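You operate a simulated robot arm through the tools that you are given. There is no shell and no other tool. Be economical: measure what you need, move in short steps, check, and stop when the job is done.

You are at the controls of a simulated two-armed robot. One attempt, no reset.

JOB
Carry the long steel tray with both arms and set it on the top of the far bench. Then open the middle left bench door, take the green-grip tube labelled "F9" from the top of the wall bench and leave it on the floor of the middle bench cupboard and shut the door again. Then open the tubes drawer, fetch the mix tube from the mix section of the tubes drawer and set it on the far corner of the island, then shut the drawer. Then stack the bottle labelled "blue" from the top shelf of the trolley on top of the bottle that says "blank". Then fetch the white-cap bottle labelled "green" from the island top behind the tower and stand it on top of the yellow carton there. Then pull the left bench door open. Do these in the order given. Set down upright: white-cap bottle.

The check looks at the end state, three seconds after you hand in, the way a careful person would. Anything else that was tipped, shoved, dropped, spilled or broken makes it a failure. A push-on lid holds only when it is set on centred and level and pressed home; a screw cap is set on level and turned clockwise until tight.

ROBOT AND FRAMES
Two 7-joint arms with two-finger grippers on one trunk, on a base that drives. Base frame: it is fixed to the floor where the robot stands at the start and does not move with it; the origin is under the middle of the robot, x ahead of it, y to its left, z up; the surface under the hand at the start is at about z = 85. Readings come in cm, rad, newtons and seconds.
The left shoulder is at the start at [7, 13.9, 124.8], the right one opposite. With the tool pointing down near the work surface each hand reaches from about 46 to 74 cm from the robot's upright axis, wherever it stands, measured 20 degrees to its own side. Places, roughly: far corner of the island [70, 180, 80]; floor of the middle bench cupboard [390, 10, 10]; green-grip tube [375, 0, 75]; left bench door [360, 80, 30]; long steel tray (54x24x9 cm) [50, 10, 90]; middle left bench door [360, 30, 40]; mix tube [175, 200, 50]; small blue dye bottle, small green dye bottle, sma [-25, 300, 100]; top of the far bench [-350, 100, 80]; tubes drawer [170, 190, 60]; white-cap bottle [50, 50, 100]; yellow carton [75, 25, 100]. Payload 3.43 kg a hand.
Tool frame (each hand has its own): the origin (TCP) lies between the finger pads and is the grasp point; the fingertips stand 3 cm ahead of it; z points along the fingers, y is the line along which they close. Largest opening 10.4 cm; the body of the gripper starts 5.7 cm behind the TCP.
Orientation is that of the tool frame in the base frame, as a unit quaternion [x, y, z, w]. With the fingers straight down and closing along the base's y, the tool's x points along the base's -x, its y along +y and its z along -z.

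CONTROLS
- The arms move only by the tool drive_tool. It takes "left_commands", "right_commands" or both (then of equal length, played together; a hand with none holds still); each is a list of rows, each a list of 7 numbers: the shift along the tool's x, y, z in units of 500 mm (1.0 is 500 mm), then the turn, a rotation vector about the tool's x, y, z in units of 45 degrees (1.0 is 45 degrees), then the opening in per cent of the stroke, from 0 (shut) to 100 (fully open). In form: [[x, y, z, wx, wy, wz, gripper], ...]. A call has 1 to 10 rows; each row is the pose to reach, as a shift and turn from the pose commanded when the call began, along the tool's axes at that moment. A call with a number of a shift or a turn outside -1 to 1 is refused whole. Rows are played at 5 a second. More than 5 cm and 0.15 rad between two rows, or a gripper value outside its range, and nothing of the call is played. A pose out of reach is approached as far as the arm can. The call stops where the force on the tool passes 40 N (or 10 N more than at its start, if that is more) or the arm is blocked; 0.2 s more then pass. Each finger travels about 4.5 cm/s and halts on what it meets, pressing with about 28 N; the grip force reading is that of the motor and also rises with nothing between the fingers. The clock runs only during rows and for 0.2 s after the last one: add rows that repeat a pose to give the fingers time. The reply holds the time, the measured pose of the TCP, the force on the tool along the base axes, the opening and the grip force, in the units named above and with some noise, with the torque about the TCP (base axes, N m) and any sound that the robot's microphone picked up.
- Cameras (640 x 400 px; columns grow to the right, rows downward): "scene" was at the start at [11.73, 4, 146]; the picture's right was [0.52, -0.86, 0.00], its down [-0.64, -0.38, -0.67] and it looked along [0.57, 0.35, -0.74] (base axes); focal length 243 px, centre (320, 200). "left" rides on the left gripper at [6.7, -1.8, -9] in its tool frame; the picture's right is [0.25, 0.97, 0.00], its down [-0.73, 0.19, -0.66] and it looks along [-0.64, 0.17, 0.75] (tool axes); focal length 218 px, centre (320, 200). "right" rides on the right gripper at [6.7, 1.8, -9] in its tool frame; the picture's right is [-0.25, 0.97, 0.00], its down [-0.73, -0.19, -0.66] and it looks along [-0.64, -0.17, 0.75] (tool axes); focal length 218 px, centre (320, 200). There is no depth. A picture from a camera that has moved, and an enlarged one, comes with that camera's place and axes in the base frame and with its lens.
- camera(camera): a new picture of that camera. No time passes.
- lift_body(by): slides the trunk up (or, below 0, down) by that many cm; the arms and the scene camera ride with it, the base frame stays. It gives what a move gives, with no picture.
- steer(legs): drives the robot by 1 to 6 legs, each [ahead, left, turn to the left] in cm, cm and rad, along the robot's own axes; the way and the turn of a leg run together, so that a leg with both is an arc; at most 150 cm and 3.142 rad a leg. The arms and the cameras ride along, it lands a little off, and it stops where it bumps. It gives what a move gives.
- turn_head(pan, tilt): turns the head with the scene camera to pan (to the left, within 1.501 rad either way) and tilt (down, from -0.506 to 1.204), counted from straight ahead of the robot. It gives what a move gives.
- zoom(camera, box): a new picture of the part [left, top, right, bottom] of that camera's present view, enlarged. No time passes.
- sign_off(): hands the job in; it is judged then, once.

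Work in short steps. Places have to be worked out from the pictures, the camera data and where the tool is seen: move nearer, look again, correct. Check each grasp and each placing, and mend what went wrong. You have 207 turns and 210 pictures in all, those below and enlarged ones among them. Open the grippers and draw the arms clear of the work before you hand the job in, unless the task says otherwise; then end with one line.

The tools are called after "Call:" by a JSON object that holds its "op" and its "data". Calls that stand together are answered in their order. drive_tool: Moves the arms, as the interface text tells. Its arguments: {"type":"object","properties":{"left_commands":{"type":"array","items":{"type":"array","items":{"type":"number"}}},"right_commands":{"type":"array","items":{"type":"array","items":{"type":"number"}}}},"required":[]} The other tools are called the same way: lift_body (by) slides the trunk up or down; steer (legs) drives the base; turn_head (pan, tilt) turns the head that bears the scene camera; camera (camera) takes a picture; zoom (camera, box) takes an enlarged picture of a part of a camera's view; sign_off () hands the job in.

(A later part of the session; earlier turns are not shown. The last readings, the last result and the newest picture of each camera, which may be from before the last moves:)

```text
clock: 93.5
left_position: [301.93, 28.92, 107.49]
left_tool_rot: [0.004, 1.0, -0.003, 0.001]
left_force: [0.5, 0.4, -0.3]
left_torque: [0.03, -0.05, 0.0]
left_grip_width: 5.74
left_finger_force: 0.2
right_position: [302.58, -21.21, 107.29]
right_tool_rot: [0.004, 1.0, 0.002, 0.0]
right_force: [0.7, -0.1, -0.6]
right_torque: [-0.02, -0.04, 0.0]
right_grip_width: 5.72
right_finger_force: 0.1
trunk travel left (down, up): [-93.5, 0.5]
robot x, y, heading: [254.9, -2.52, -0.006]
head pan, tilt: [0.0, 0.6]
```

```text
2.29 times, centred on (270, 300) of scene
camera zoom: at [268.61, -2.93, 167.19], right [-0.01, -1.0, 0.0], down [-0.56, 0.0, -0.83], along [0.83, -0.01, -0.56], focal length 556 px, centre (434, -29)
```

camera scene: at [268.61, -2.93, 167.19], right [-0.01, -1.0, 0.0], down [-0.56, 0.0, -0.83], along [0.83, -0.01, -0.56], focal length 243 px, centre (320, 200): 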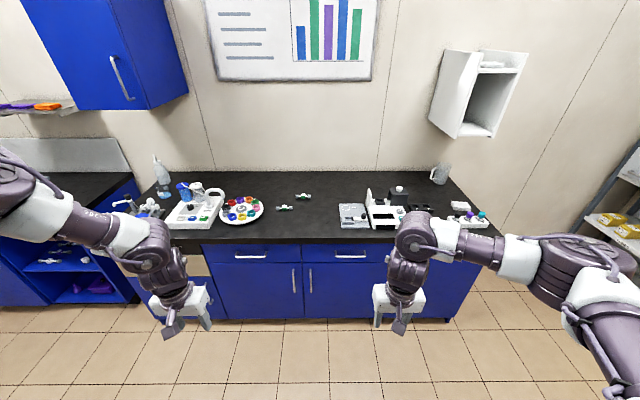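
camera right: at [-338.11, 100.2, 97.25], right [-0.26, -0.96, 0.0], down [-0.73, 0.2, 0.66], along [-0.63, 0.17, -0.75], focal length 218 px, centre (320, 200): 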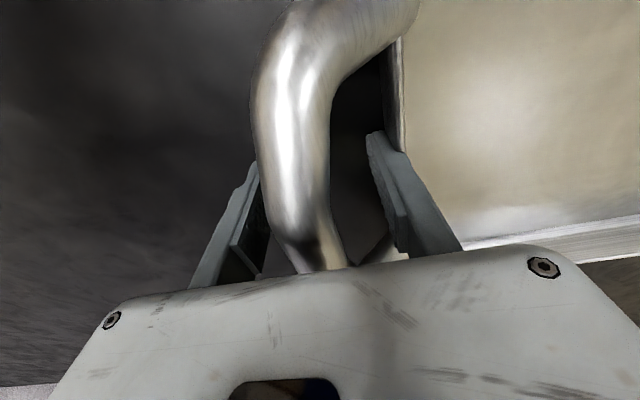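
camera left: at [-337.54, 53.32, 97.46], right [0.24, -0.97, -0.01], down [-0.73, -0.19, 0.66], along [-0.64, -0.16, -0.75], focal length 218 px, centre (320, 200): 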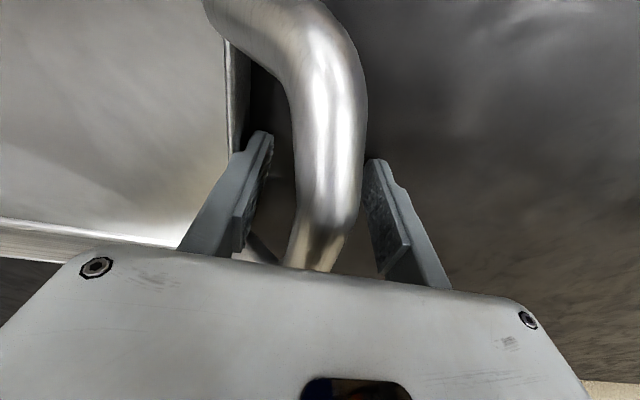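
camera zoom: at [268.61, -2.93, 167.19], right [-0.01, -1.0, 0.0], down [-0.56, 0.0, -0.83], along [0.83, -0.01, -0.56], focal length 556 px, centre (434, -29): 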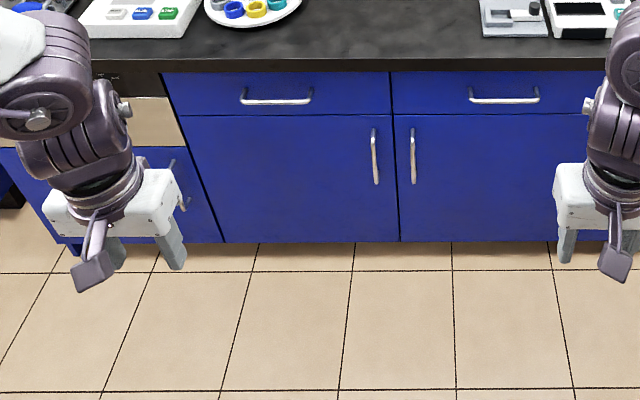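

F9 is the rear tube near [397, 6]; door handle near [353, 10, 52], hinge at y≈55. Approach a bit, lower the trunk, and pitch the left tool forward 45°.

Call:
{"op": "steer", "data": {"legs": [[28, -3, 0.006]]}}

Call:
{"op": "lift_body", "data": {"by": -50}}

Call:
{"op": "drive_tool", "data": {"left_commands": [[0, 0, 0, 0, -0.16, 0, 60], [0, 0, 0, 0, -0.32, 0, 60], [0, 0, 0, 0, -0.48, 0, 60], [0, 0, 0, 0, -0.64, 0, 60], [0, 0, 0, 0, -0.8, 0, 60], [0, 0, 0, 0, -1.0, 0, 60], [0, 0, 0, 0, -1.0, 0, 60]]}}

Call:
{"op": "turn_head", "data": {"pan": 0.0, "tilt": 0.5}}

Call:
{"op": "camera", "data": {"camera": "scene"}}

Call:
{"op": "camera", "data": {"camera": "left"}}

```text
clock: 95.4
left_position: [329.48, 26.22, 107.83]
left_tool_rot: [0.001, 1.0, -0.002, 0.002]
left_force: [0.5, 0.2, 0.7]
left_torque: [0.0, 0.0, -0.02]
left_grip_width: 5.73
left_finger_force: 0.0
right_position: [330.44, -24.06, 107.17]
right_tool_rot: [0.001, 1.0, 0.001, 0.002]
right_force: [-0.6, 0.6, 0.7]
right_torque: [-0.03, -0.01, 0.02]
right_grip_width: 5.72
right_finger_force: 0.0
trunk travel left (down, up): [-93.5, 0.5]
robot x, y, heading: [282.83, -6.09, -0.007]
head pan, tilt: [0.0, 0.6]
```

```text
refused: -50 is not a number from -40 to 40
```

```text
refused: row 6 steps farther than a row can; nothing moved
```

```text
clock: 96.1
left_position: [329.68, 26.17, 107.64]
left_tool_rot: [0.001, 1.0, -0.003, 0.002]
left_force: [-0.4, 0.8, 0.4]
left_torque: [0.01, 0.02, -0.01]
left_grip_width: 5.7
left_finger_force: 0.1
right_position: [330.61, -24.27, 107.09]
right_tool_rot: [0.001, 1.0, 0.002, 0.0]
right_force: [-0.4, -0.5, -0.9]
right_torque: [-0.02, -0.03, 0.0]
right_grip_width: 5.71
right_finger_force: 0.0
trunk travel left (down, up): [-93.5, 0.5]
robot x, y, heading: [282.52, -5.64, -0.003]
head pan, tilt: [0.0, 0.499]
```

```text
176 pictures are left
camera scene: at [296.66, -6.0, 168.1], right [0.0, -1.0, 0.0], down [-0.48, 0.0, -0.88], along [0.88, 0.0, -0.48], focal length 243 px, centre (320, 200)
```

scene: 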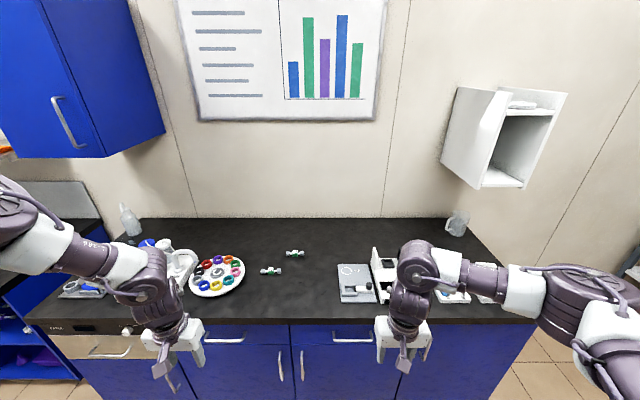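

```text
175 pictures are left
camera left: at [322.97, 24.38, 116.49], right [-0.25, 0.97, -0.01], down [0.73, 0.19, 0.66], along [0.64, 0.16, -0.75], focal length 218 px, centre (320, 200)
```

left: 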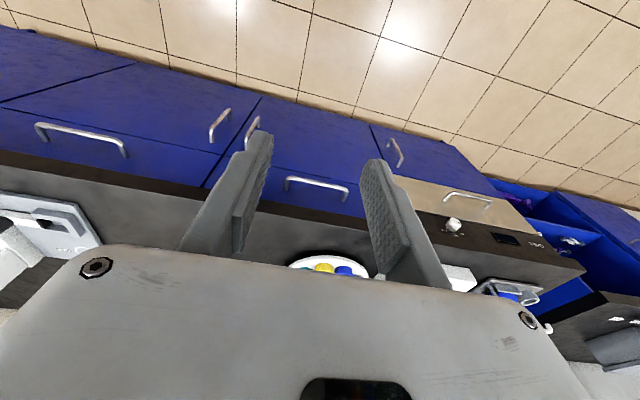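

Handle triangulates at [355, 10, 54.5]. Lower the trunk in two parts and pitch the left tool 45° forward.

Call:
{"op": "lift_body", "data": {"by": -40}}

Call:
{"op": "drive_tool", "data": {"left_commands": [[0, 0, 0, 0, -0.16, 0, 60], [0, 0, 0, 0, -0.33, 0, 60], [0, 0, 0, 0, -0.5, 0, 60], [0, 0, 0, 0, -0.67, 0, 60], [0, 0, 0, 0, -0.84, 0, 60], [0, 0, 0, 0, -1.0, 0, 60], [0, 0, 0, 0, -1.0, 0, 60]]}}

Call:
{"op": "camera", "data": {"camera": "left"}}

Call:
{"op": "camera", "data": {"camera": "scene"}}

```text
clock: 99.9
left_position: [329.61, 26.13, 67.59]
left_tool_rot: [0.002, 1.0, -0.003, 0.001]
left_force: [0.7, -0.5, 0.3]
left_torque: [0.02, -0.04, -0.02]
left_grip_width: 5.73
left_finger_force: 0.1
right_position: [330.42, -24.25, 67.19]
right_tool_rot: [0.001, 1.0, 0.002, -0.001]
right_force: [0.3, -0.6, -0.4]
right_torque: [0.03, 0.0, -0.01]
right_grip_width: 5.71
right_finger_force: 0.1
trunk travel left (down, up): [-53.5, 40.5]
robot x, y, heading: [282.66, -5.66, -0.0]
head pan, tilt: [0.0, 0.499]
```

```text
clock: 101.5
left_position: [330.27, 25.88, 71.34]
left_tool_rot: [0.002, 0.923, -0.003, 0.385]
left_force: [0.6, 0.1, 0.0]
left_torque: [0.01, 0.0, 0.05]
left_grip_width: 6.26
left_finger_force: 0.0
left hand out of reach, approached as far as the arm can: row 5, 6, 7
right_position: [330.66, -24.17, 67.28]
right_tool_rot: [0.001, 1.0, 0.003, 0.001]
right_force: [0.2, -0.3, 0.3]
right_torque: [-0.02, -0.01, -0.05]
right_grip_width: 5.72
right_finger_force: 0.1
trunk travel left (down, up): [-53.5, 40.5]
robot x, y, heading: [282.79, -5.63, -0.001]
head pan, tilt: [0.0, 0.499]
```

```text
174 pictures are left
camera left: at [319.27, 24.22, 72.94], right [-0.18, 0.97, -0.18], down [0.05, 0.19, 0.98], along [0.98, 0.16, -0.08], focal length 218 px, centre (320, 200)
```

left: 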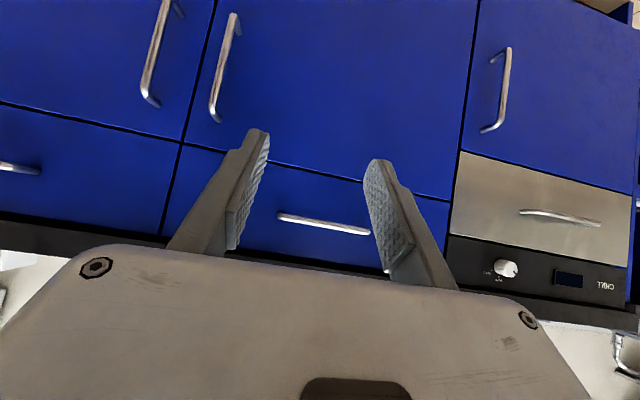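

```text
173 pictures are left
camera scene: at [296.75, -6.17, 128.1], right [0.0, -1.0, 0.0], down [-0.48, 0.0, -0.88], along [0.88, 0.0, -0.48], focal length 243 px, centre (320, 200)
```

scene: 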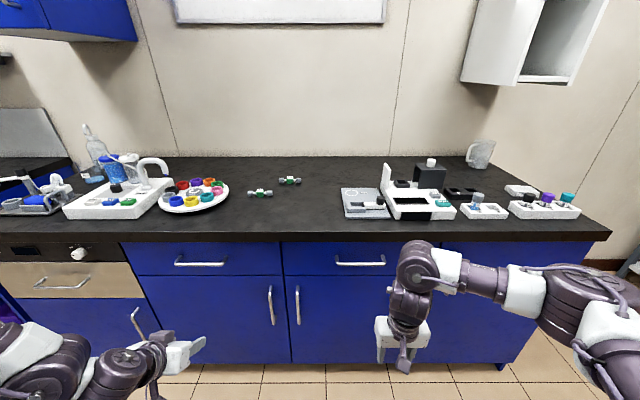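

Handle seen at y≈11.2, z 44–61. Lower trunk 16 cm, then move the left hand to just before the handle.

Call:
{"op": "lift_body", "data": {"by": -16}}

Call:
{"op": "drive_tool", "data": {"left_commands": [[-0.03, -0.06, 0.04, 0, 0, 0, 60], [-0.06, -0.12, 0.08, 0, 0, 0, 60], [-0.09, -0.18, 0.12, 0, 0, 0, 60], [-0.12, -0.24, 0.16, 0, 0, 0, 60], [-0.15, -0.296, 0.2, 0, 0, 0, 60], [-0.15, -0.296, 0.2, 0, 0, 0, 60]]}}

Call:
{"op": "camera", "data": {"camera": "left"}}

```text
clock: 103.3
left_position: [330.29, 26.3, 55.28]
left_tool_rot: [0.001, 0.924, -0.003, 0.383]
left_force: [-0.5, -0.6, 0.5]
left_torque: [0.0, -0.01, -0.01]
left_grip_width: 6.24
left_finger_force: 0.1
right_position: [330.43, -24.21, 51.18]
right_tool_rot: [0.001, 1.0, 0.002, 0.0]
right_force: [-0.8, 0.7, -0.4]
right_torque: [-0.03, -0.02, 0.0]
right_grip_width: 5.73
right_finger_force: 0.0
trunk travel left (down, up): [-37.5, 56.5]
robot x, y, heading: [283.02, -5.89, -0.001]
head pan, tilt: [0.0, 0.499]
```

```text
clock: 104.8
left_position: [340.14, 17.14, 60.1]
left_tool_rot: [0.001, 0.923, -0.004, 0.384]
left_force: [-0.1, 0.3, -0.2]
left_torque: [-0.02, -0.01, -0.02]
left_grip_width: 6.24
left_finger_force: 0.0
left hand out of reach, approached as far as the arm can: row 1, 2, 3, 4, 5, 6
right_position: [330.67, -24.1, 51.26]
right_tool_rot: [0.001, 1.0, 0.001, 0.0]
right_force: [0.3, 0.0, 0.0]
right_torque: [0.0, -0.03, -0.05]
right_grip_width: 5.73
right_finger_force: 0.1
trunk travel left (down, up): [-37.5, 56.5]
robot x, y, heading: [282.6, -5.79, -0.003]
head pan, tilt: [0.0, 0.499]
```

```text
172 pictures are left
camera left: at [329.0, 15.35, 61.64], right [-0.18, 0.97, -0.18], down [0.05, 0.2, 0.98], along [0.98, 0.16, -0.08], focal length 218 px, centre (320, 200)
```

left: 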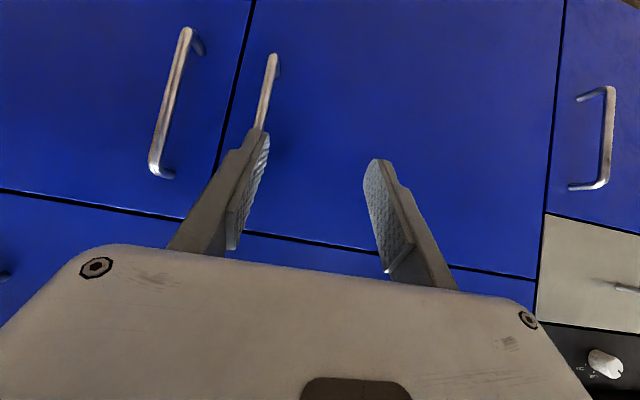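

The arm dislikes being low relative to its shoulder; lower the trunk a further 14 cm and then set the height with the arm.

Call:
{"op": "lift_body", "data": {"by": -16}}

Call:
{"op": "drive_tool", "data": {"left_commands": [[-0.04, -0.03, -0.05, 0, 0, 0, 60], [-0.08, -0.06, -0.08, 0, 0, 0, 60], [-0.13, -0.09, -0.08, 0, 0, 0, 60], [-0.18, -0.12, -0.06, 0, 0, 0, 60], [-0.18, -0.12, -0.06, 0, 0, 0, 60]]}}

Call:
{"op": "camera", "data": {"camera": "left"}}

```text
clock: 106.6
left_position: [339.94, 17.14, 44.07]
left_tool_rot: [0.002, 0.923, -0.005, 0.384]
left_force: [-0.6, -0.3, 0.1]
left_torque: [0.02, -0.01, -0.01]
left_grip_width: 6.27
left_finger_force: 0.1
right_position: [330.52, -24.23, 35.34]
right_tool_rot: [0.001, 1.0, 0.002, 0.0]
right_force: [0.6, -0.6, 0.5]
right_torque: [-0.02, 0.0, -0.03]
right_grip_width: 5.71
right_finger_force: 0.0
trunk travel left (down, up): [-21.5, 72.5]
robot x, y, heading: [282.51, -6.02, -0.001]
head pan, tilt: [0.0, 0.499]
```

```text
clock: 107.8
left_position: [343.89, 12.27, 52.96]
left_tool_rot: [0.001, 0.923, -0.005, 0.384]
left_force: [-0.6, 0.2, 0.2]
left_torque: [-0.01, -0.01, 0.01]
left_grip_width: 6.25
left_finger_force: 0.0
left hand out of reach, approached as far as the arm can: row 4, 5
right_position: [330.51, -24.11, 35.22]
right_tool_rot: [0.002, 1.0, 0.002, 0.0]
right_force: [-0.9, -1.2, -0.2]
right_torque: [0.04, -0.01, 0.03]
right_grip_width: 5.71
right_finger_force: 0.1
trunk travel left (down, up): [-21.5, 72.5]
robot x, y, heading: [282.35, -5.77, 0.001]
head pan, tilt: [0.0, 0.499]
```

```text
171 pictures are left
camera left: at [332.84, 10.52, 54.63], right [-0.17, 0.97, -0.19], down [0.05, 0.2, 0.98], along [0.98, 0.16, -0.08], focal length 218 px, centre (320, 200)
```

left: 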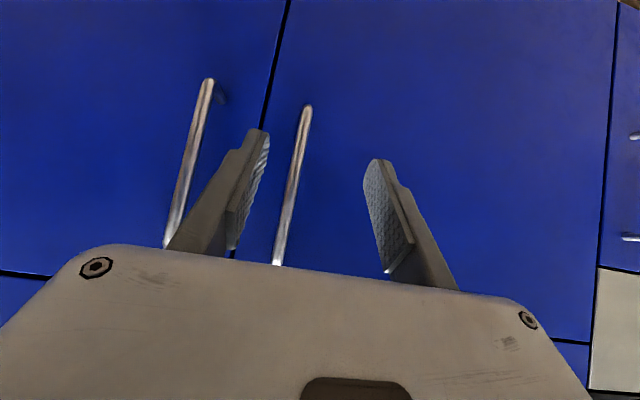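

Handle sits between the fingers laterally; drive the base ahead 9 cm, 1 cm right.

Call:
{"op": "steer", "data": {"legs": [[9, -1, 0]]}}

Call:
{"op": "camera", "data": {"camera": "left"}}

```text
clock: 108.9
left_position: [352.84, 11.18, 53.01]
left_tool_rot: [0.0, 0.923, -0.004, 0.384]
left_force: [0.2, 0.1, 0.1]
left_torque: [0.0, 0.0, -0.01]
left_grip_width: 6.23
left_finger_force: 0.0
right_position: [339.63, -25.2, 35.22]
right_tool_rot: [0.0, 1.0, 0.002, -0.001]
right_force: [-0.5, 0.1, -0.8]
right_torque: [-0.04, 0.0, 0.02]
right_grip_width: 5.73
right_finger_force: 0.0
trunk travel left (down, up): [-21.5, 72.5]
robot x, y, heading: [291.41, -6.83, -0.006]
head pan, tilt: [0.0, 0.499]
```

```text
170 pictures are left
camera left: at [341.76, 9.51, 54.57], right [-0.17, 0.97, -0.19], down [0.05, 0.2, 0.98], along [0.98, 0.16, -0.08], focal length 218 px, centre (320, 200)
```

left: 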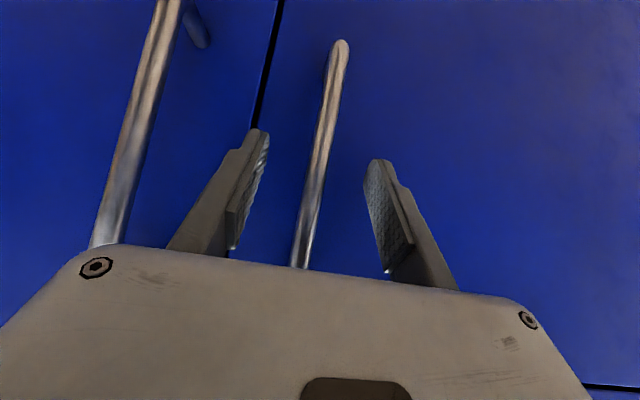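

Close on the handle.

Call:
{"op": "drive_tool", "data": {"left_commands": [[0, 0, 0, 0, 0, 0, 30], [0, 0, 0, 0, 0, 0, 0], [0, 0, 0, 0, 0, 0, 0], [0, 0, 0, 0, 0, 0, 0], [0, 0, 0, 0, 0, 0, 0]]}}

Call:
{"op": "camera", "data": {"camera": "left"}}

```text
clock: 110.1
left_position: [352.81, 11.23, 52.96]
left_tool_rot: [0.003, 0.924, -0.006, 0.382]
left_force: [-0.9, -9.5, -3.9]
left_torque: [0.33, -0.11, -0.11]
left_grip_width: 1.17
left_finger_force: 45.2
right_position: [339.42, -25.25, 35.14]
right_tool_rot: [0.001, 1.0, 0.003, 0.0]
right_force: [-0.6, -0.3, 0.0]
right_torque: [-0.01, -0.01, 0.0]
right_grip_width: 5.72
right_finger_force: 0.1
trunk travel left (down, up): [-21.5, 72.5]
robot x, y, heading: [291.8, -6.76, 0.001]
head pan, tilt: [0.0, 0.499]
```

```text
169 pictures are left
camera left: at [341.73, 9.39, 54.59], right [-0.17, 0.97, -0.19], down [0.05, 0.2, 0.98], along [0.98, 0.16, -0.08], focal length 218 px, centre (320, 200)
```

left: 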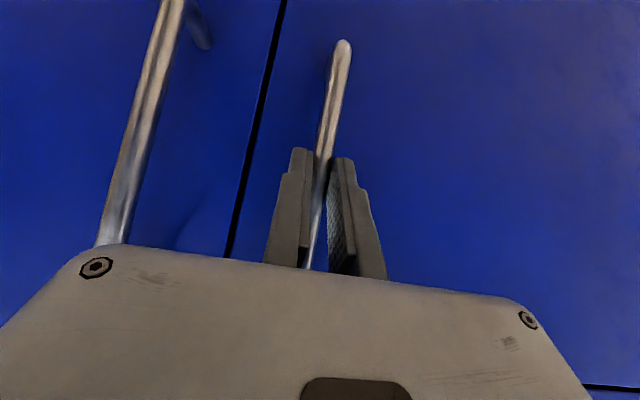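

Gripped. Pull the door open along its arc by driving the base back (hinge at y≈55).

Call:
{"op": "steer", "data": {"legs": [[-7.6, 1.3, 0], [-7.2, 2.5, 0], [-6.6, 3.7, 0]]}}

Call:
{"op": "camera", "data": {"camera": "scene"}}

```text
clock: 112.4
left_position: [331.44, 18.89, 53.04]
left_tool_rot: [0.001, 0.924, -0.005, 0.383]
left_force: [-2.5, -3.8, -3.7]
left_torque: [0.4, 0.35, -0.08]
left_grip_width: 1.18
left_finger_force: 45.3
right_position: [318.12, -17.61, 35.2]
right_tool_rot: [0.0, 1.0, 0.002, 0.001]
right_force: [-0.3, -0.1, -0.3]
right_torque: [0.02, 0.02, 0.03]
right_grip_width: 5.68
right_finger_force: 0.0
trunk travel left (down, up): [-21.5, 72.5]
robot x, y, heading: [270.24, 0.64, -0.002]
head pan, tilt: [0.0, 0.499]
```

```text
168 pictures are left
camera scene: at [284.31, 0.53, 96.1], right [0.0, -1.0, 0.0], down [-0.48, 0.0, -0.88], along [0.88, 0.0, -0.48], focal length 243 px, centre (320, 200)
```

scene: 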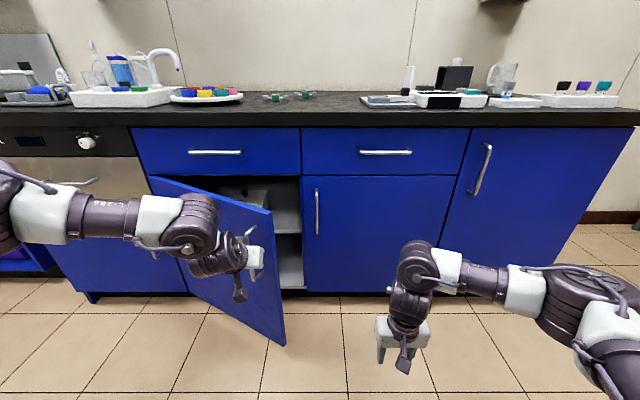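

Door follows fine (~30°). Continue to about 52°.

Call:
{"op": "steer", "data": {"legs": [[-6, 4.8, 0], [-5.5, 6.5, 0]]}}

Call:
{"op": "drive_tool", "data": {"left_commands": [[0, 0, 0, 0, 0, 0, 30], [0, 0, 0, 0, 0, 0, 55], [0, 0, 0, 0, 0, 0, 55]]}}

Call:
{"op": "camera", "data": {"camera": "scene"}}

Call:
{"op": "camera", "data": {"camera": "left"}}

```text
clock: 114.1
left_position: [319.92, 30.17, 53.07]
left_tool_rot: [0.002, 0.923, -0.004, 0.384]
left_force: [-5.0, -3.4, -1.9]
left_torque: [0.47, -0.1, -0.12]
left_grip_width: 1.17
left_finger_force: 44.3
right_position: [306.57, -6.23, 35.32]
right_tool_rot: [0.001, 1.0, 0.003, 0.001]
right_force: [0.4, -0.1, 0.1]
right_torque: [0.0, -0.01, -0.01]
right_grip_width: 5.72
right_finger_force: 0.1
trunk travel left (down, up): [-21.5, 72.5]
robot x, y, heading: [258.86, 12.11, -0.003]
head pan, tilt: [0.0, 0.499]
```

```text
clock: 114.9
left_position: [319.89, 30.26, 53.04]
left_tool_rot: [0.002, 0.924, -0.005, 0.383]
left_force: [-0.4, 0.6, 0.4]
left_torque: [0.0, -0.02, 0.01]
left_grip_width: 5.74
left_finger_force: 0.0
right_position: [306.58, -6.35, 35.16]
right_tool_rot: [0.001, 1.0, 0.002, 0.0]
right_force: [-0.9, -0.5, 0.0]
right_torque: [0.03, -0.02, -0.02]
right_grip_width: 5.74
right_finger_force: 0.1
trunk travel left (down, up): [-21.5, 72.5]
robot x, y, heading: [258.69, 12.18, -0.001]
head pan, tilt: [0.0, 0.499]
```

```text
167 pictures are left
camera scene: at [272.81, 11.85, 96.1], right [0.0, -1.0, 0.0], down [-0.48, 0.0, -0.88], along [0.88, 0.0, -0.48], focal length 243 px, centre (320, 200)
```

scene: 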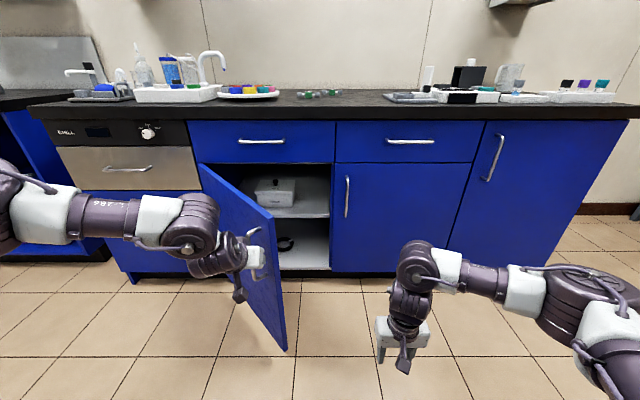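

```text
166 pictures are left
camera left: at [308.89, 28.43, 54.59], right [-0.17, 0.97, -0.19], down [0.05, 0.2, 0.98], along [0.98, 0.16, -0.08], focal length 218 px, centre (320, 200)
```

left: 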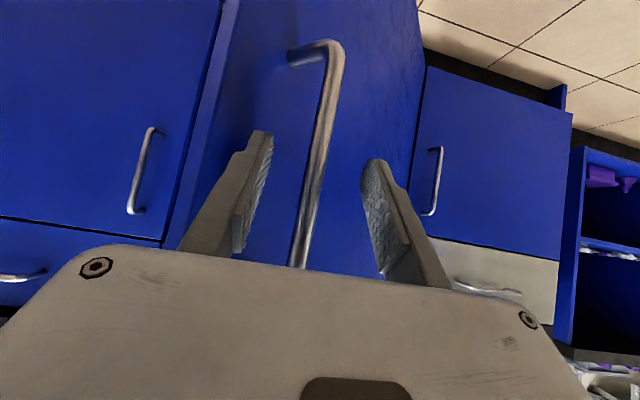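

Door ~52° open; there's a shelf and a floor inside. Withdraw, go round the free edge and push the door from its inside by driving left.

Call:
{"op": "steer", "data": {"legs": [[-9, 0, 0], [0, -21, 0], [18, 0, 0]]}}

Call:
{"op": "camera", "data": {"camera": "scene"}}

```text
clock: 118.4
left_position: [328.91, 9.08, 53.04]
left_tool_rot: [0.002, 0.924, -0.005, 0.383]
left_force: [-0.1, -0.5, -0.3]
left_torque: [0.0, 0.0, -0.02]
left_grip_width: 5.73
left_finger_force: 0.0
right_position: [315.63, -27.23, 35.19]
right_tool_rot: [0.001, 1.0, 0.002, 0.0]
right_force: [-0.1, -0.8, -0.5]
right_torque: [-0.03, 0.01, 0.0]
right_grip_width: 5.71
right_finger_force: 0.0
trunk travel left (down, up): [-21.5, 72.5]
robot x, y, heading: [267.67, -8.91, 0.0]
head pan, tilt: [0.0, 0.499]
```

```text
165 pictures are left
camera scene: at [281.77, -9.12, 96.09], right [0.0, -1.0, 0.0], down [-0.48, 0.0, -0.88], along [0.88, 0.0, -0.48], focal length 243 px, centre (320, 200)
```

scene: 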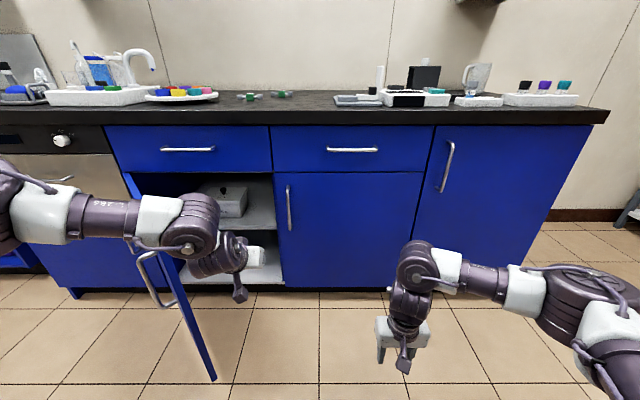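

Push left.

Call:
{"op": "steer", "data": {"legs": [[0, 18, 0], [-2, 14, 0]]}}

Call:
{"op": "camera", "data": {"camera": "scene"}}

```text
clock: 120.8
left_position: [326.97, 41.53, 53.05]
left_tool_rot: [0.001, 0.924, -0.004, 0.383]
left_force: [-0.1, 0.1, 0.8]
left_torque: [-0.01, 0.0, 0.0]
left_grip_width: 5.73
left_finger_force: 0.1
right_position: [313.64, 4.85, 35.23]
right_tool_rot: [0.001, 1.0, 0.002, 0.001]
right_force: [-0.3, 0.1, -0.4]
right_torque: [-0.01, -0.01, 0.01]
right_grip_width: 5.69
right_finger_force: 0.1
trunk travel left (down, up): [-21.5, 72.5]
robot x, y, heading: [265.77, 22.99, -0.0]
head pan, tilt: [0.0, 0.499]
```

```text
164 pictures are left
camera scene: at [279.81, 23.02, 96.1], right [0.0, -1.0, 0.0], down [-0.48, 0.0, -0.88], along [0.88, 0.0, -0.48], focal length 243 px, centre (320, 200)
```

scene: 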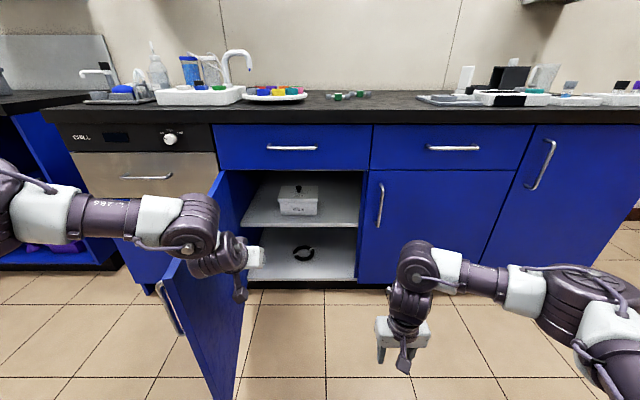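

Door is wide open; floor z≈13, a black ring sits at [376, 32] inside, free floor around [370, 18]. Retreat, raise the trunk and go for the tube with the right hand.

Call:
{"op": "steer", "data": {"legs": [[-35, 0, 0], [0, -25, 0]]}}

Call:
{"op": "lift_body", "data": {"by": 40}}

Call:
{"op": "lift_body", "data": {"by": 26}}

Call:
{"op": "turn_head", "data": {"pan": 0.0, "tilt": 0.7}}

Call:
{"op": "steer", "data": {"legs": [[60, 0, 0]]}}

Call:
{"op": "camera", "data": {"camera": "scene"}}

```text
clock: 124.5
left_position: [291.61, 15.9, 53.05]
left_tool_rot: [0.002, 0.923, -0.004, 0.384]
left_force: [-0.1, -0.2, -0.7]
left_torque: [0.01, 0.0, 0.03]
left_grip_width: 5.72
left_finger_force: 0.1
right_position: [278.19, -20.55, 35.21]
right_tool_rot: [0.003, 1.0, 0.001, -0.001]
right_force: [0.3, -0.3, 0.1]
right_torque: [-0.02, -0.01, 0.01]
right_grip_width: 5.72
right_finger_force: 0.0
trunk travel left (down, up): [-21.5, 72.5]
robot x, y, heading: [230.66, -2.2, -0.004]
head pan, tilt: [0.0, 0.499]
```

```text
clock: 128.4
left_position: [291.75, 15.99, 92.98]
left_tool_rot: [0.002, 0.924, -0.005, 0.383]
left_force: [0.1, -0.1, 0.1]
left_torque: [-0.02, 0.0, 0.01]
left_grip_width: 5.69
left_finger_force: 0.1
right_position: [278.28, -20.42, 75.16]
right_tool_rot: [0.003, 1.0, 0.001, 0.0]
right_force: [-0.3, 0.5, 0.4]
right_torque: [0.01, 0.02, -0.01]
right_grip_width: 5.74
right_finger_force: 0.2
trunk travel left (down, up): [-61.5, 32.5]
robot x, y, heading: [230.59, -2.05, -0.004]
head pan, tilt: [0.0, 0.499]
```

```text
clock: 131.0
left_position: [291.7, 15.94, 119.02]
left_tool_rot: [0.003, 0.924, -0.005, 0.383]
left_force: [0.3, 0.2, -0.3]
left_torque: [-0.01, 0.01, -0.03]
left_grip_width: 5.72
left_finger_force: 0.0
right_position: [278.27, -20.41, 101.25]
right_tool_rot: [0.002, 1.0, 0.002, 0.0]
right_force: [0.5, -0.2, -0.9]
right_torque: [0.0, -0.03, 0.03]
right_grip_width: 5.72
right_finger_force: 0.0
trunk travel left (down, up): [-87.5, 6.5]
robot x, y, heading: [230.03, -2.45, -0.006]
head pan, tilt: [0.0, 0.499]
```

```text
clock: 131.8
left_position: [291.73, 15.99, 119.11]
left_tool_rot: [0.002, 0.924, -0.005, 0.382]
left_force: [-0.1, -0.3, 0.0]
left_torque: [0.0, -0.02, -0.04]
left_grip_width: 5.73
left_finger_force: 0.0
right_position: [278.29, -20.35, 101.19]
right_tool_rot: [0.002, 1.0, 0.001, -0.001]
right_force: [-0.4, -0.1, -1.4]
right_torque: [0.01, -0.02, -0.02]
right_grip_width: 5.75
right_finger_force: 0.1
trunk travel left (down, up): [-87.5, 6.5]
robot x, y, heading: [230.63, -2.2, 0.003]
head pan, tilt: [0.0, 0.7]
```

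```text
clock: 135.1
left_position: [350.89, 16.09, 119.12]
left_tool_rot: [0.0, 0.923, -0.004, 0.384]
left_force: [-0.3, 0.3, 0.2]
left_torque: [-0.02, 0.0, 0.02]
left_grip_width: 5.72
left_finger_force: 0.0
right_position: [337.78, -20.46, 101.26]
right_tool_rot: [0.0, 1.0, 0.001, 0.001]
right_force: [0.0, 0.3, 0.3]
right_torque: [0.0, 0.01, -0.03]
right_grip_width: 5.72
right_finger_force: 0.1
trunk travel left (down, up): [-87.5, 6.5]
robot x, y, heading: [290.27, -1.94, 0.0]
head pan, tilt: [0.0, 0.7]
```

```text
163 pictures are left
camera scene: at [303.18, -2.27, 160.34], right [0.0, -1.0, 0.0], down [-0.64, 0.0, -0.77], along [0.77, 0.0, -0.64], focal length 243 px, centre (320, 200)
```

scene: 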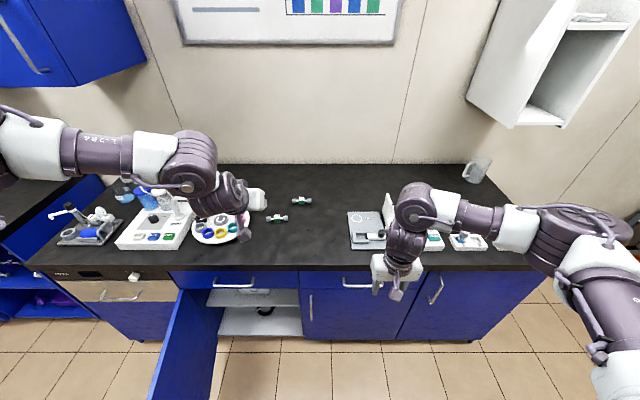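

Tube triangulates at ≈[388, 6.2], top ≈89. Spread the left hand left, and bring right hand to the midline while yawing it (first 45°).

Call:
{"op": "drive_tool", "data": {"left_commands": [[0, 0.06, 0, 0, 0, 0, 40], [0, 0.12, 0, 0, 0, 0, 40], [0, 0.18, 0, 0, 0, 0, 40], [0, 0.24, 0, 0, 0, 0, 40], [0, 0.3, 0, 0, 0, 0, 40], [0, 0.36, 0, 0, 0, 0, 40], [0, 0.36, 0, 0, 0, 0, 40]], "right_commands": [[0, 0.04, 0, 0, 0, 0.16, 60], [0, 0.1, 0, 0, 0, 0.33, 60], [0, 0.18, 0, 0, 0, 0.5, 60], [0, 0.26, 0, 0, 0, 0.67, 60], [0, 0.34, 0, 0, 0, 0.84, 60], [0, 0.42, 0, 0, 0, 1.0, 60], [0, 0.5, 0, 0, 0, 1.0, 60]]}}

Call:
{"op": "drive_tool", "data": {"right_commands": [[0, 0, 0, 0, 0, 0.16, 60], [0, 0, 0, 0, 0, 0.33, 60], [0, 0, 0, 0, 0, 0.5, 60], [0, 0, 0, 0, 0, 0.67, 60], [0, 0, 0, 0, 0, 0.84, 60], [0, 0, 0, 0, 0, 1.0, 60], [0, 0, 0, 0, 0, 1.0, 60]]}}

Call:
{"op": "camera", "data": {"camera": "scene"}}

```text
clock: 136.7
left_position: [351.05, 34.09, 118.97]
left_tool_rot: [0.0, 0.923, -0.004, 0.384]
left_force: [-0.1, 0.7, 0.1]
left_torque: [0.03, 0.04, 0.0]
left_grip_width: 4.18
left_finger_force: 0.2
right_position: [344.32, 5.84, 98.1]
right_tool_rot: [0.384, 0.923, 0.001, 0.0]
right_force: [-0.7, 0.1, -0.3]
right_torque: [0.01, 0.03, 0.01]
right_grip_width: 6.23
right_finger_force: 0.1
right hand out of reach, approached as far as the arm can: row 2, 3, 4, 5, 6, 7
trunk travel left (down, up): [-87.5, 6.5]
robot x, y, heading: [289.41, -2.02, 0.003]
head pan, tilt: [0.0, 0.7]
```

```text
clock: 138.5
left_position: [351.16, 34.02, 119.04]
left_tool_rot: [0.0, 0.924, -0.004, 0.384]
left_force: [-0.3, -1.5, 0.6]
left_torque: [0.03, 0.0, 0.02]
left_grip_width: 4.14
left_finger_force: 0.1
right_position: [346.45, 2.89, 98.45]
right_tool_rot: [0.721, 0.692, 0.0, 0.017]
right_force: [0.2, 0.7, -0.4]
right_torque: [-0.01, -0.02, 0.02]
right_grip_width: 6.22
right_finger_force: 0.1
trunk travel left (down, up): [-87.5, 6.5]
robot x, y, heading: [289.99, -2.17, 0.002]
head pan, tilt: [0.0, 0.7]
stopped in row 7 (right hand): the arm was blocked; the commanded pose is now the measured one
```

```text
162 pictures are left
camera scene: at [303.36, -2.27, 160.32], right [0.0, -1.0, 0.0], down [-0.64, 0.0, -0.76], along [0.76, 0.0, -0.64], focal length 243 px, centre (320, 200)
```

scene: 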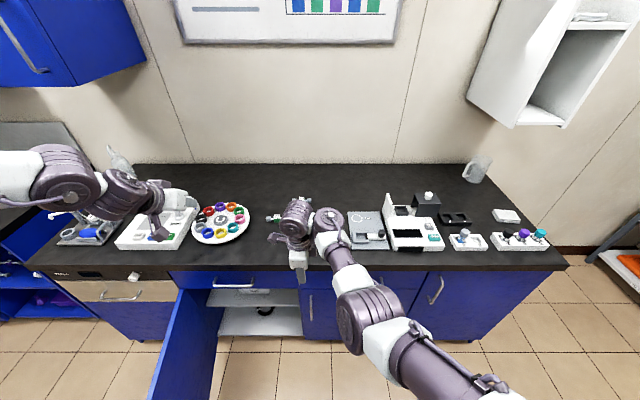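

Right hand is yawed 92°. Drive ahead 35 cm and look with the right camera.

Call:
{"op": "steer", "data": {"legs": [[34, 0, 0]]}}

Call:
{"op": "camera", "data": {"camera": "right"}}

Call:
{"op": "camera", "data": {"camera": "scene"}}

```text
clock: 140.8
left_position: [385.02, 34.1, 119.03]
left_tool_rot: [0.001, 0.923, -0.004, 0.385]
left_force: [-1.0, 0.9, -0.1]
left_torque: [-0.01, -0.02, -0.01]
left_grip_width: 4.17
left_finger_force: 0.0
right_position: [380.09, 3.05, 98.43]
right_tool_rot: [0.72, 0.693, 0.001, 0.016]
right_force: [-0.6, -0.3, -0.5]
right_torque: [-0.02, -0.01, 0.01]
right_grip_width: 6.25
right_finger_force: 0.1
trunk travel left (down, up): [-87.5, 6.5]
robot x, y, heading: [323.92, -2.28, -0.003]
head pan, tilt: [0.0, 0.7]
```

```text
161 pictures are left
camera right: at [381.82, 9.81, 107.38], right [0.96, -0.29, 0.03], down [-0.23, -0.71, 0.67], along [-0.17, -0.65, -0.74], focal length 218 px, centre (320, 200)
```

right: 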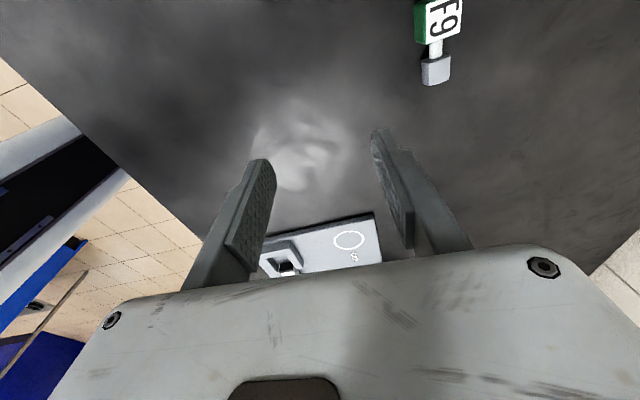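

```text
160 pictures are left
camera scene: at [337.12, -2.29, 160.35], right [0.0, -1.0, 0.0], down [-0.64, 0.0, -0.77], along [0.77, 0.0, -0.64], focal length 243 px, centre (320, 200)
```

scene: 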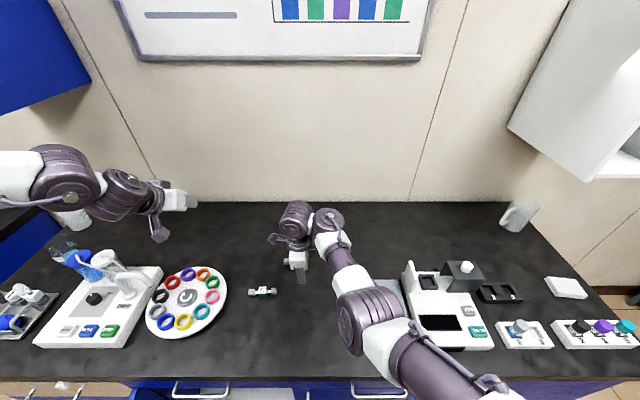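

F9 cube is at about [390.3, 6.2]. Shift the right hand over it at this height.

Call:
{"op": "drive_tool", "data": {"right_commands": [[0.02, 0.07, 0, 0, 0, 0, 60], [0.05, 0.14, 0, 0, 0, 0, 60], [0.07, 0.2, 0, 0, 0, 0, 60], [0.07, 0.2, 0, 0, 0, 0, 60]]}}

Call:
{"op": "camera", "data": {"camera": "right"}}

```text
clock: 141.8
left_position: [385.15, 34.04, 118.76]
left_tool_rot: [0.001, 0.924, -0.004, 0.383]
left_force: [-0.8, 0.4, -0.2]
left_torque: [-0.02, 0.01, 0.05]
left_grip_width: 4.17
left_finger_force: 0.1
right_position: [386.77, 5.29, 99.19]
right_tool_rot: [0.72, 0.693, -0.001, 0.016]
right_force: [0.0, -0.9, -0.8]
right_torque: [-0.02, 0.02, -0.01]
right_grip_width: 6.24
right_finger_force: 0.0
right hand out of reach, approached as far as the arm can: row 2, 3, 4
trunk travel left (down, up): [-87.5, 6.5]
robot x, y, heading: [324.09, -2.52, 0.003]
head pan, tilt: [0.0, 0.7]
```

```text
159 pictures are left
camera right: at [388.49, 12.12, 108.05], right [0.96, -0.29, 0.03], down [-0.23, -0.71, 0.67], along [-0.17, -0.65, -0.74], focal length 218 px, centre (320, 200)
```

right: 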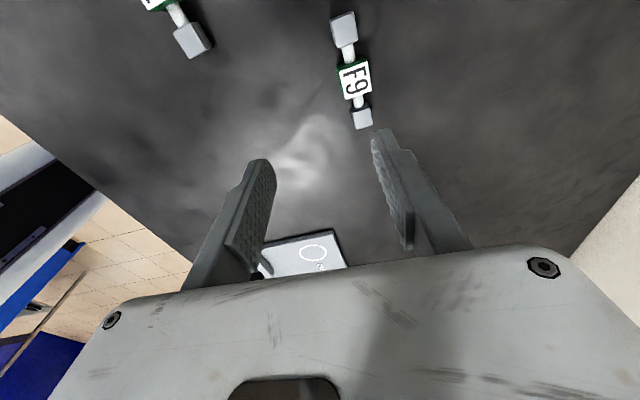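

Hand is at its reach limit; raise the hand relative to the shoulder (up 9 cm, trunk down 16) and try for [390.5, 6.3].

Call:
{"op": "drive_tool", "data": {"right_commands": [[0, 0, -0.06, 0, 0, 0, 60], [0, 0, -0.12, 0, 0, 0, 60], [0.01, 0.04, -0.18, 0, 0, 0, 60], [0.02, 0.08, -0.2, 0, 0, 0, 60], [0.02, 0.08, -0.2, 0, 0, 0, 60]]}}

Call:
{"op": "lift_body", "data": {"by": -10}}

Call:
{"op": "camera", "data": {"camera": "right"}}

```text
clock: 142.9
left_position: [385.07, 34.14, 118.88]
left_tool_rot: [0.0, 0.924, -0.004, 0.383]
left_force: [-0.3, -0.8, -0.4]
left_torque: [-0.02, -0.04, 0.0]
left_grip_width: 4.14
left_finger_force: 0.1
right_position: [388.29, 6.0, 108.16]
right_tool_rot: [0.72, 0.694, 0.0, 0.016]
right_force: [-0.4, 0.2, -0.7]
right_torque: [0.04, 0.02, 0.03]
right_grip_width: 6.26
right_finger_force: 0.1
right hand out of reach, approached as far as the arm can: row 4, 5
trunk travel left (down, up): [-87.5, 6.5]
robot x, y, heading: [323.9, -1.88, -0.002]
head pan, tilt: [0.0, 0.7]
```

```text
clock: 144.3
left_position: [385.11, 34.0, 108.9]
left_tool_rot: [0.0, 0.924, -0.005, 0.383]
left_force: [-0.7, 0.1, -0.2]
left_torque: [0.0, 0.01, -0.01]
left_grip_width: 4.18
left_finger_force: 0.1
right_position: [388.45, 5.88, 98.21]
right_tool_rot: [0.721, 0.693, 0.0, 0.017]
right_force: [-0.5, 0.7, 0.4]
right_torque: [-0.02, 0.0, -0.01]
right_grip_width: 6.21
right_finger_force: 0.1
trunk travel left (down, up): [-77.5, 16.5]
robot x, y, heading: [324.0, -2.33, -0.006]
head pan, tilt: [0.0, 0.7]
```

```text
158 pictures are left
camera right: at [390.21, 12.77, 107.15], right [0.96, -0.29, 0.03], down [-0.23, -0.71, 0.67], along [-0.17, -0.65, -0.74], focal length 218 px, centre (320, 200)
```

right: 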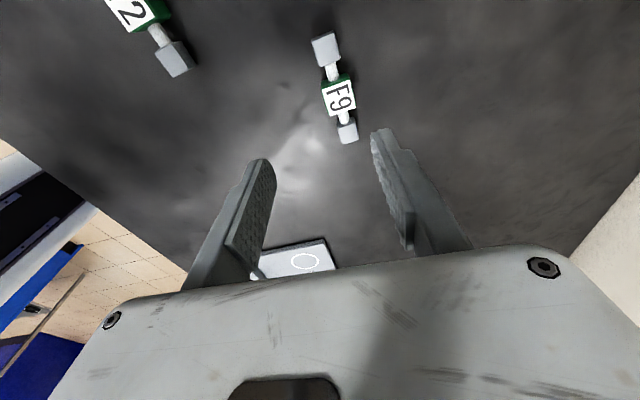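

Nudge base 2 cm ahead, then lower trunk 7 cm and look.

Call:
{"op": "steer", "data": {"legs": [[2, 0.4, 0]]}}

Call:
{"op": "lift_body", "data": {"by": -7}}

Call:
{"op": "camera", "data": {"camera": "right"}}

```text
clock: 145.1
left_position: [386.53, 34.38, 109.16]
left_tool_rot: [0.001, 0.923, -0.004, 0.385]
left_force: [-0.7, -0.2, 1.1]
left_torque: [0.0, 0.0, 0.01]
left_grip_width: 4.15
left_finger_force: 0.1
right_position: [390.05, 6.26, 98.48]
right_tool_rot: [0.721, 0.693, 0.001, 0.016]
right_force: [-0.5, -0.5, 0.6]
right_torque: [0.03, -0.04, 0.01]
right_grip_width: 6.23
right_finger_force: 0.2
trunk travel left (down, up): [-77.5, 16.5]
robot x, y, heading: [325.79, -1.94, 0.002]
head pan, tilt: [0.0, 0.7]
```

```text
clock: 146.2
left_position: [386.96, 34.35, 102.11]
left_tool_rot: [0.0, 0.924, -0.005, 0.383]
left_force: [-0.1, -0.4, -0.1]
left_torque: [-0.01, 0.01, 0.0]
left_grip_width: 4.16
left_finger_force: 0.1
right_position: [390.4, 6.38, 91.25]
right_tool_rot: [0.72, 0.693, 0.0, 0.015]
right_force: [0.4, -0.2, 0.8]
right_torque: [0.0, -0.01, 0.02]
right_grip_width: 6.25
right_finger_force: 0.1
trunk travel left (down, up): [-70.5, 23.5]
robot x, y, heading: [325.84, -1.77, -0.002]
head pan, tilt: [0.0, 0.7]
```

```text
157 pictures are left
camera right: at [392.1, 13.15, 100.2], right [0.96, -0.29, 0.03], down [-0.23, -0.71, 0.67], along [-0.17, -0.65, -0.74], focal length 218 px, centre (320, 200)
```

right: 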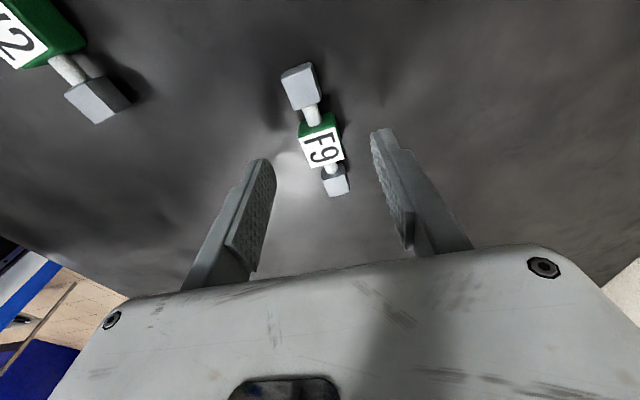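

Centred. Lower 2.8 cm more.

Call:
{"op": "lift_body", "data": {"by": -2.8}}

Call:
{"op": "camera", "data": {"camera": "right"}}

```text
clock: 146.9
left_position: [387.05, 34.57, 99.14]
left_tool_rot: [0.001, 0.924, -0.004, 0.383]
left_force: [0.6, -0.5, 0.0]
left_torque: [0.01, 0.01, 0.01]
left_grip_width: 4.18
left_finger_force: 0.1
right_position: [390.36, 6.29, 88.42]
right_tool_rot: [0.721, 0.693, -0.001, 0.015]
right_force: [0.5, -0.8, 0.5]
right_torque: [0.0, -0.04, -0.03]
right_grip_width: 6.24
right_finger_force: 0.0
trunk travel left (down, up): [-67.7, 26.3]
robot x, y, heading: [326.02, -1.9, -0.001]
head pan, tilt: [0.0, 0.7]
```

```text
156 pictures are left
camera right: at [392.12, 13.16, 97.38], right [0.96, -0.29, 0.03], down [-0.23, -0.71, 0.67], along [-0.17, -0.65, -0.74], focal length 218 px, centre (320, 200)
```

right: 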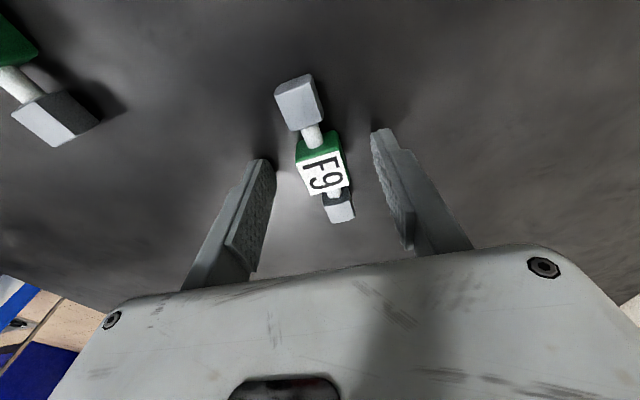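

Lower another 0.6 cm and close.

Call:
{"op": "drive_tool", "data": {"right_commands": [[0, 0, 0.012, 0, 0, 0, 60], [0, 0, 0.012, 0, 0, 0, 30], [0, 0, 0.012, 0, 0, 0, 0], [0, 0, 0.012, 0, 0, 0, 0], [0, 0, 0.012, 0, 0, 0, 0], [0, 0, 0.012, 0, 0, 0, 0]]}}

Call:
{"op": "camera", "data": {"camera": "right"}}

```text
clock: 148.3
left_position: [387.04, 34.41, 99.12]
left_tool_rot: [0.0, 0.924, -0.004, 0.383]
left_force: [0.3, 0.4, -0.8]
left_torque: [0.0, -0.02, -0.02]
left_grip_width: 4.15
left_finger_force: 0.0
right_position: [390.27, 6.22, 87.88]
right_tool_rot: [0.721, 0.693, 0.0, 0.015]
right_force: [-0.6, -0.2, -0.4]
right_torque: [0.01, 0.01, 0.0]
right_grip_width: 2.47
right_finger_force: 27.9
trunk travel left (down, up): [-67.7, 26.3]
robot x, y, heading: [325.89, -1.8, 0.003]
head pan, tilt: [0.0, 0.7]
```

```text
155 pictures are left
camera right: at [392.14, 13.13, 96.75], right [0.96, -0.29, 0.03], down [-0.23, -0.71, 0.67], along [-0.17, -0.65, -0.74], focal length 218 px, centre (320, 200)
```

right: 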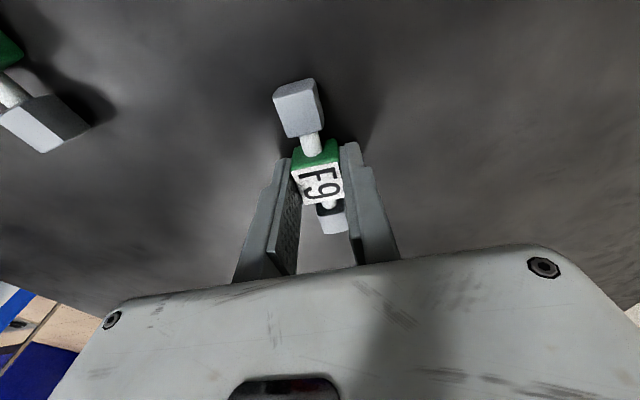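

Gripped F9 (2.47 cm). Lift it and back away from the bench, then check the grip.

Call:
{"op": "lift_body", "data": {"by": 12}}

Call:
{"op": "steer", "data": {"legs": [[-70, -3, 0]]}}

Call:
{"op": "drive_tool", "data": {"right_commands": [[0, 0, 0, -0.16, 0, 0, 0], [0, 0, 0, -0.33, 0, 0, 0], [0, 0, 0, -0.5, 0, 0, 0], [0, 0, 0, -0.67, 0, 0, 0], [0, 0, 0, -0.84, 0, 0, 0], [0, 0, 0, -1.0, 0, 0, 0], [0, 0, 0, -1.0, 0, 0, 0]]}}

Call:
{"op": "camera", "data": {"camera": "scene"}}

Call:
{"op": "camera", "data": {"camera": "right"}}

```text
clock: 149.8
left_position: [387.13, 34.44, 111.05]
left_tool_rot: [-0.001, 0.924, -0.003, 0.383]
left_force: [-0.3, -0.7, 0.2]
left_torque: [0.0, 0.03, 0.02]
left_grip_width: 4.15
left_finger_force: 0.0
right_position: [390.5, 6.42, 99.72]
right_tool_rot: [0.721, 0.693, -0.001, 0.015]
right_force: [-0.3, 0.1, -0.3]
right_torque: [0.01, 0.02, 0.06]
right_grip_width: 2.48
right_finger_force: 28.1
trunk travel left (down, up): [-79.7, 14.3]
robot x, y, heading: [325.88, -1.72, -0.001]
head pan, tilt: [0.0, 0.7]
```

```text
clock: 153.6
left_position: [317.0, 31.5, 111.0]
left_tool_rot: [0.002, 0.924, -0.005, 0.382]
left_force: [-0.1, -0.2, -0.7]
left_torque: [0.0, 0.02, 0.01]
left_grip_width: 4.14
left_finger_force: 0.0
right_position: [320.39, 3.42, 99.82]
right_tool_rot: [0.721, 0.693, 0.0, 0.015]
right_force: [-0.3, -0.6, -0.7]
right_torque: [-0.02, -0.03, 0.03]
right_grip_width: 2.51
right_finger_force: 27.7
trunk travel left (down, up): [-79.7, 14.3]
robot x, y, heading: [255.99, -4.92, -0.003]
head pan, tilt: [0.0, 0.7]
```

```text
clock: 155.2
left_position: [317.01, 31.42, 111.13]
left_tool_rot: [0.001, 0.923, -0.004, 0.384]
left_force: [0.6, -0.2, 0.8]
left_torque: [0.0, 0.0, 0.03]
left_grip_width: 4.15
left_finger_force: 0.1
right_position: [320.37, 3.39, 99.71]
right_tool_rot: [0.661, 0.639, 0.266, 0.29]
right_force: [-0.3, 0.1, -0.7]
right_torque: [0.0, 0.0, -0.03]
right_grip_width: 2.47
right_finger_force: 27.5
trunk travel left (down, up): [-79.7, 14.3]
robot x, y, heading: [255.56, -4.78, -0.002]
head pan, tilt: [0.0, 0.7]
```

```text
154 pictures are left
camera scene: at [269.26, -4.81, 152.52], right [0.0, -1.0, 0.0], down [-0.64, 0.0, -0.76], along [0.76, 0.0, -0.64], focal length 243 px, centre (320, 200)
```

scene: 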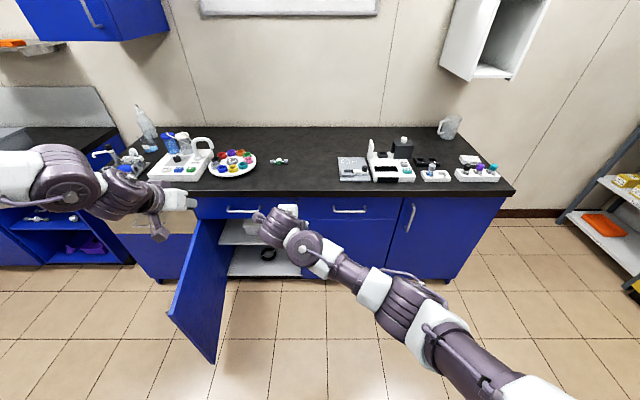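

```text
153 pictures are left
camera right: at [315.24, 10.36, 107.19], right [0.66, -0.26, 0.7], down [-0.64, -0.7, 0.33], along [0.4, -0.67, -0.63], focal length 218 px, centre (320, 200)
```

right: 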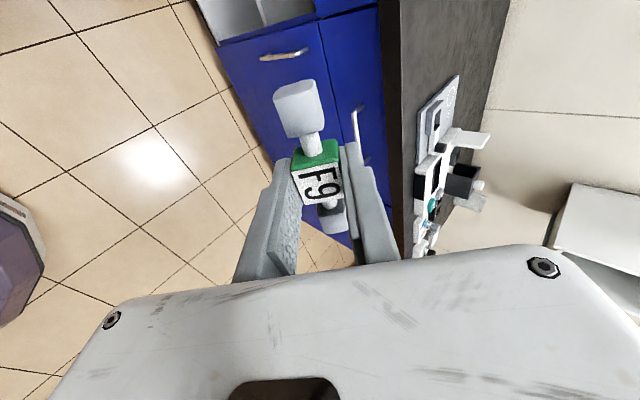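

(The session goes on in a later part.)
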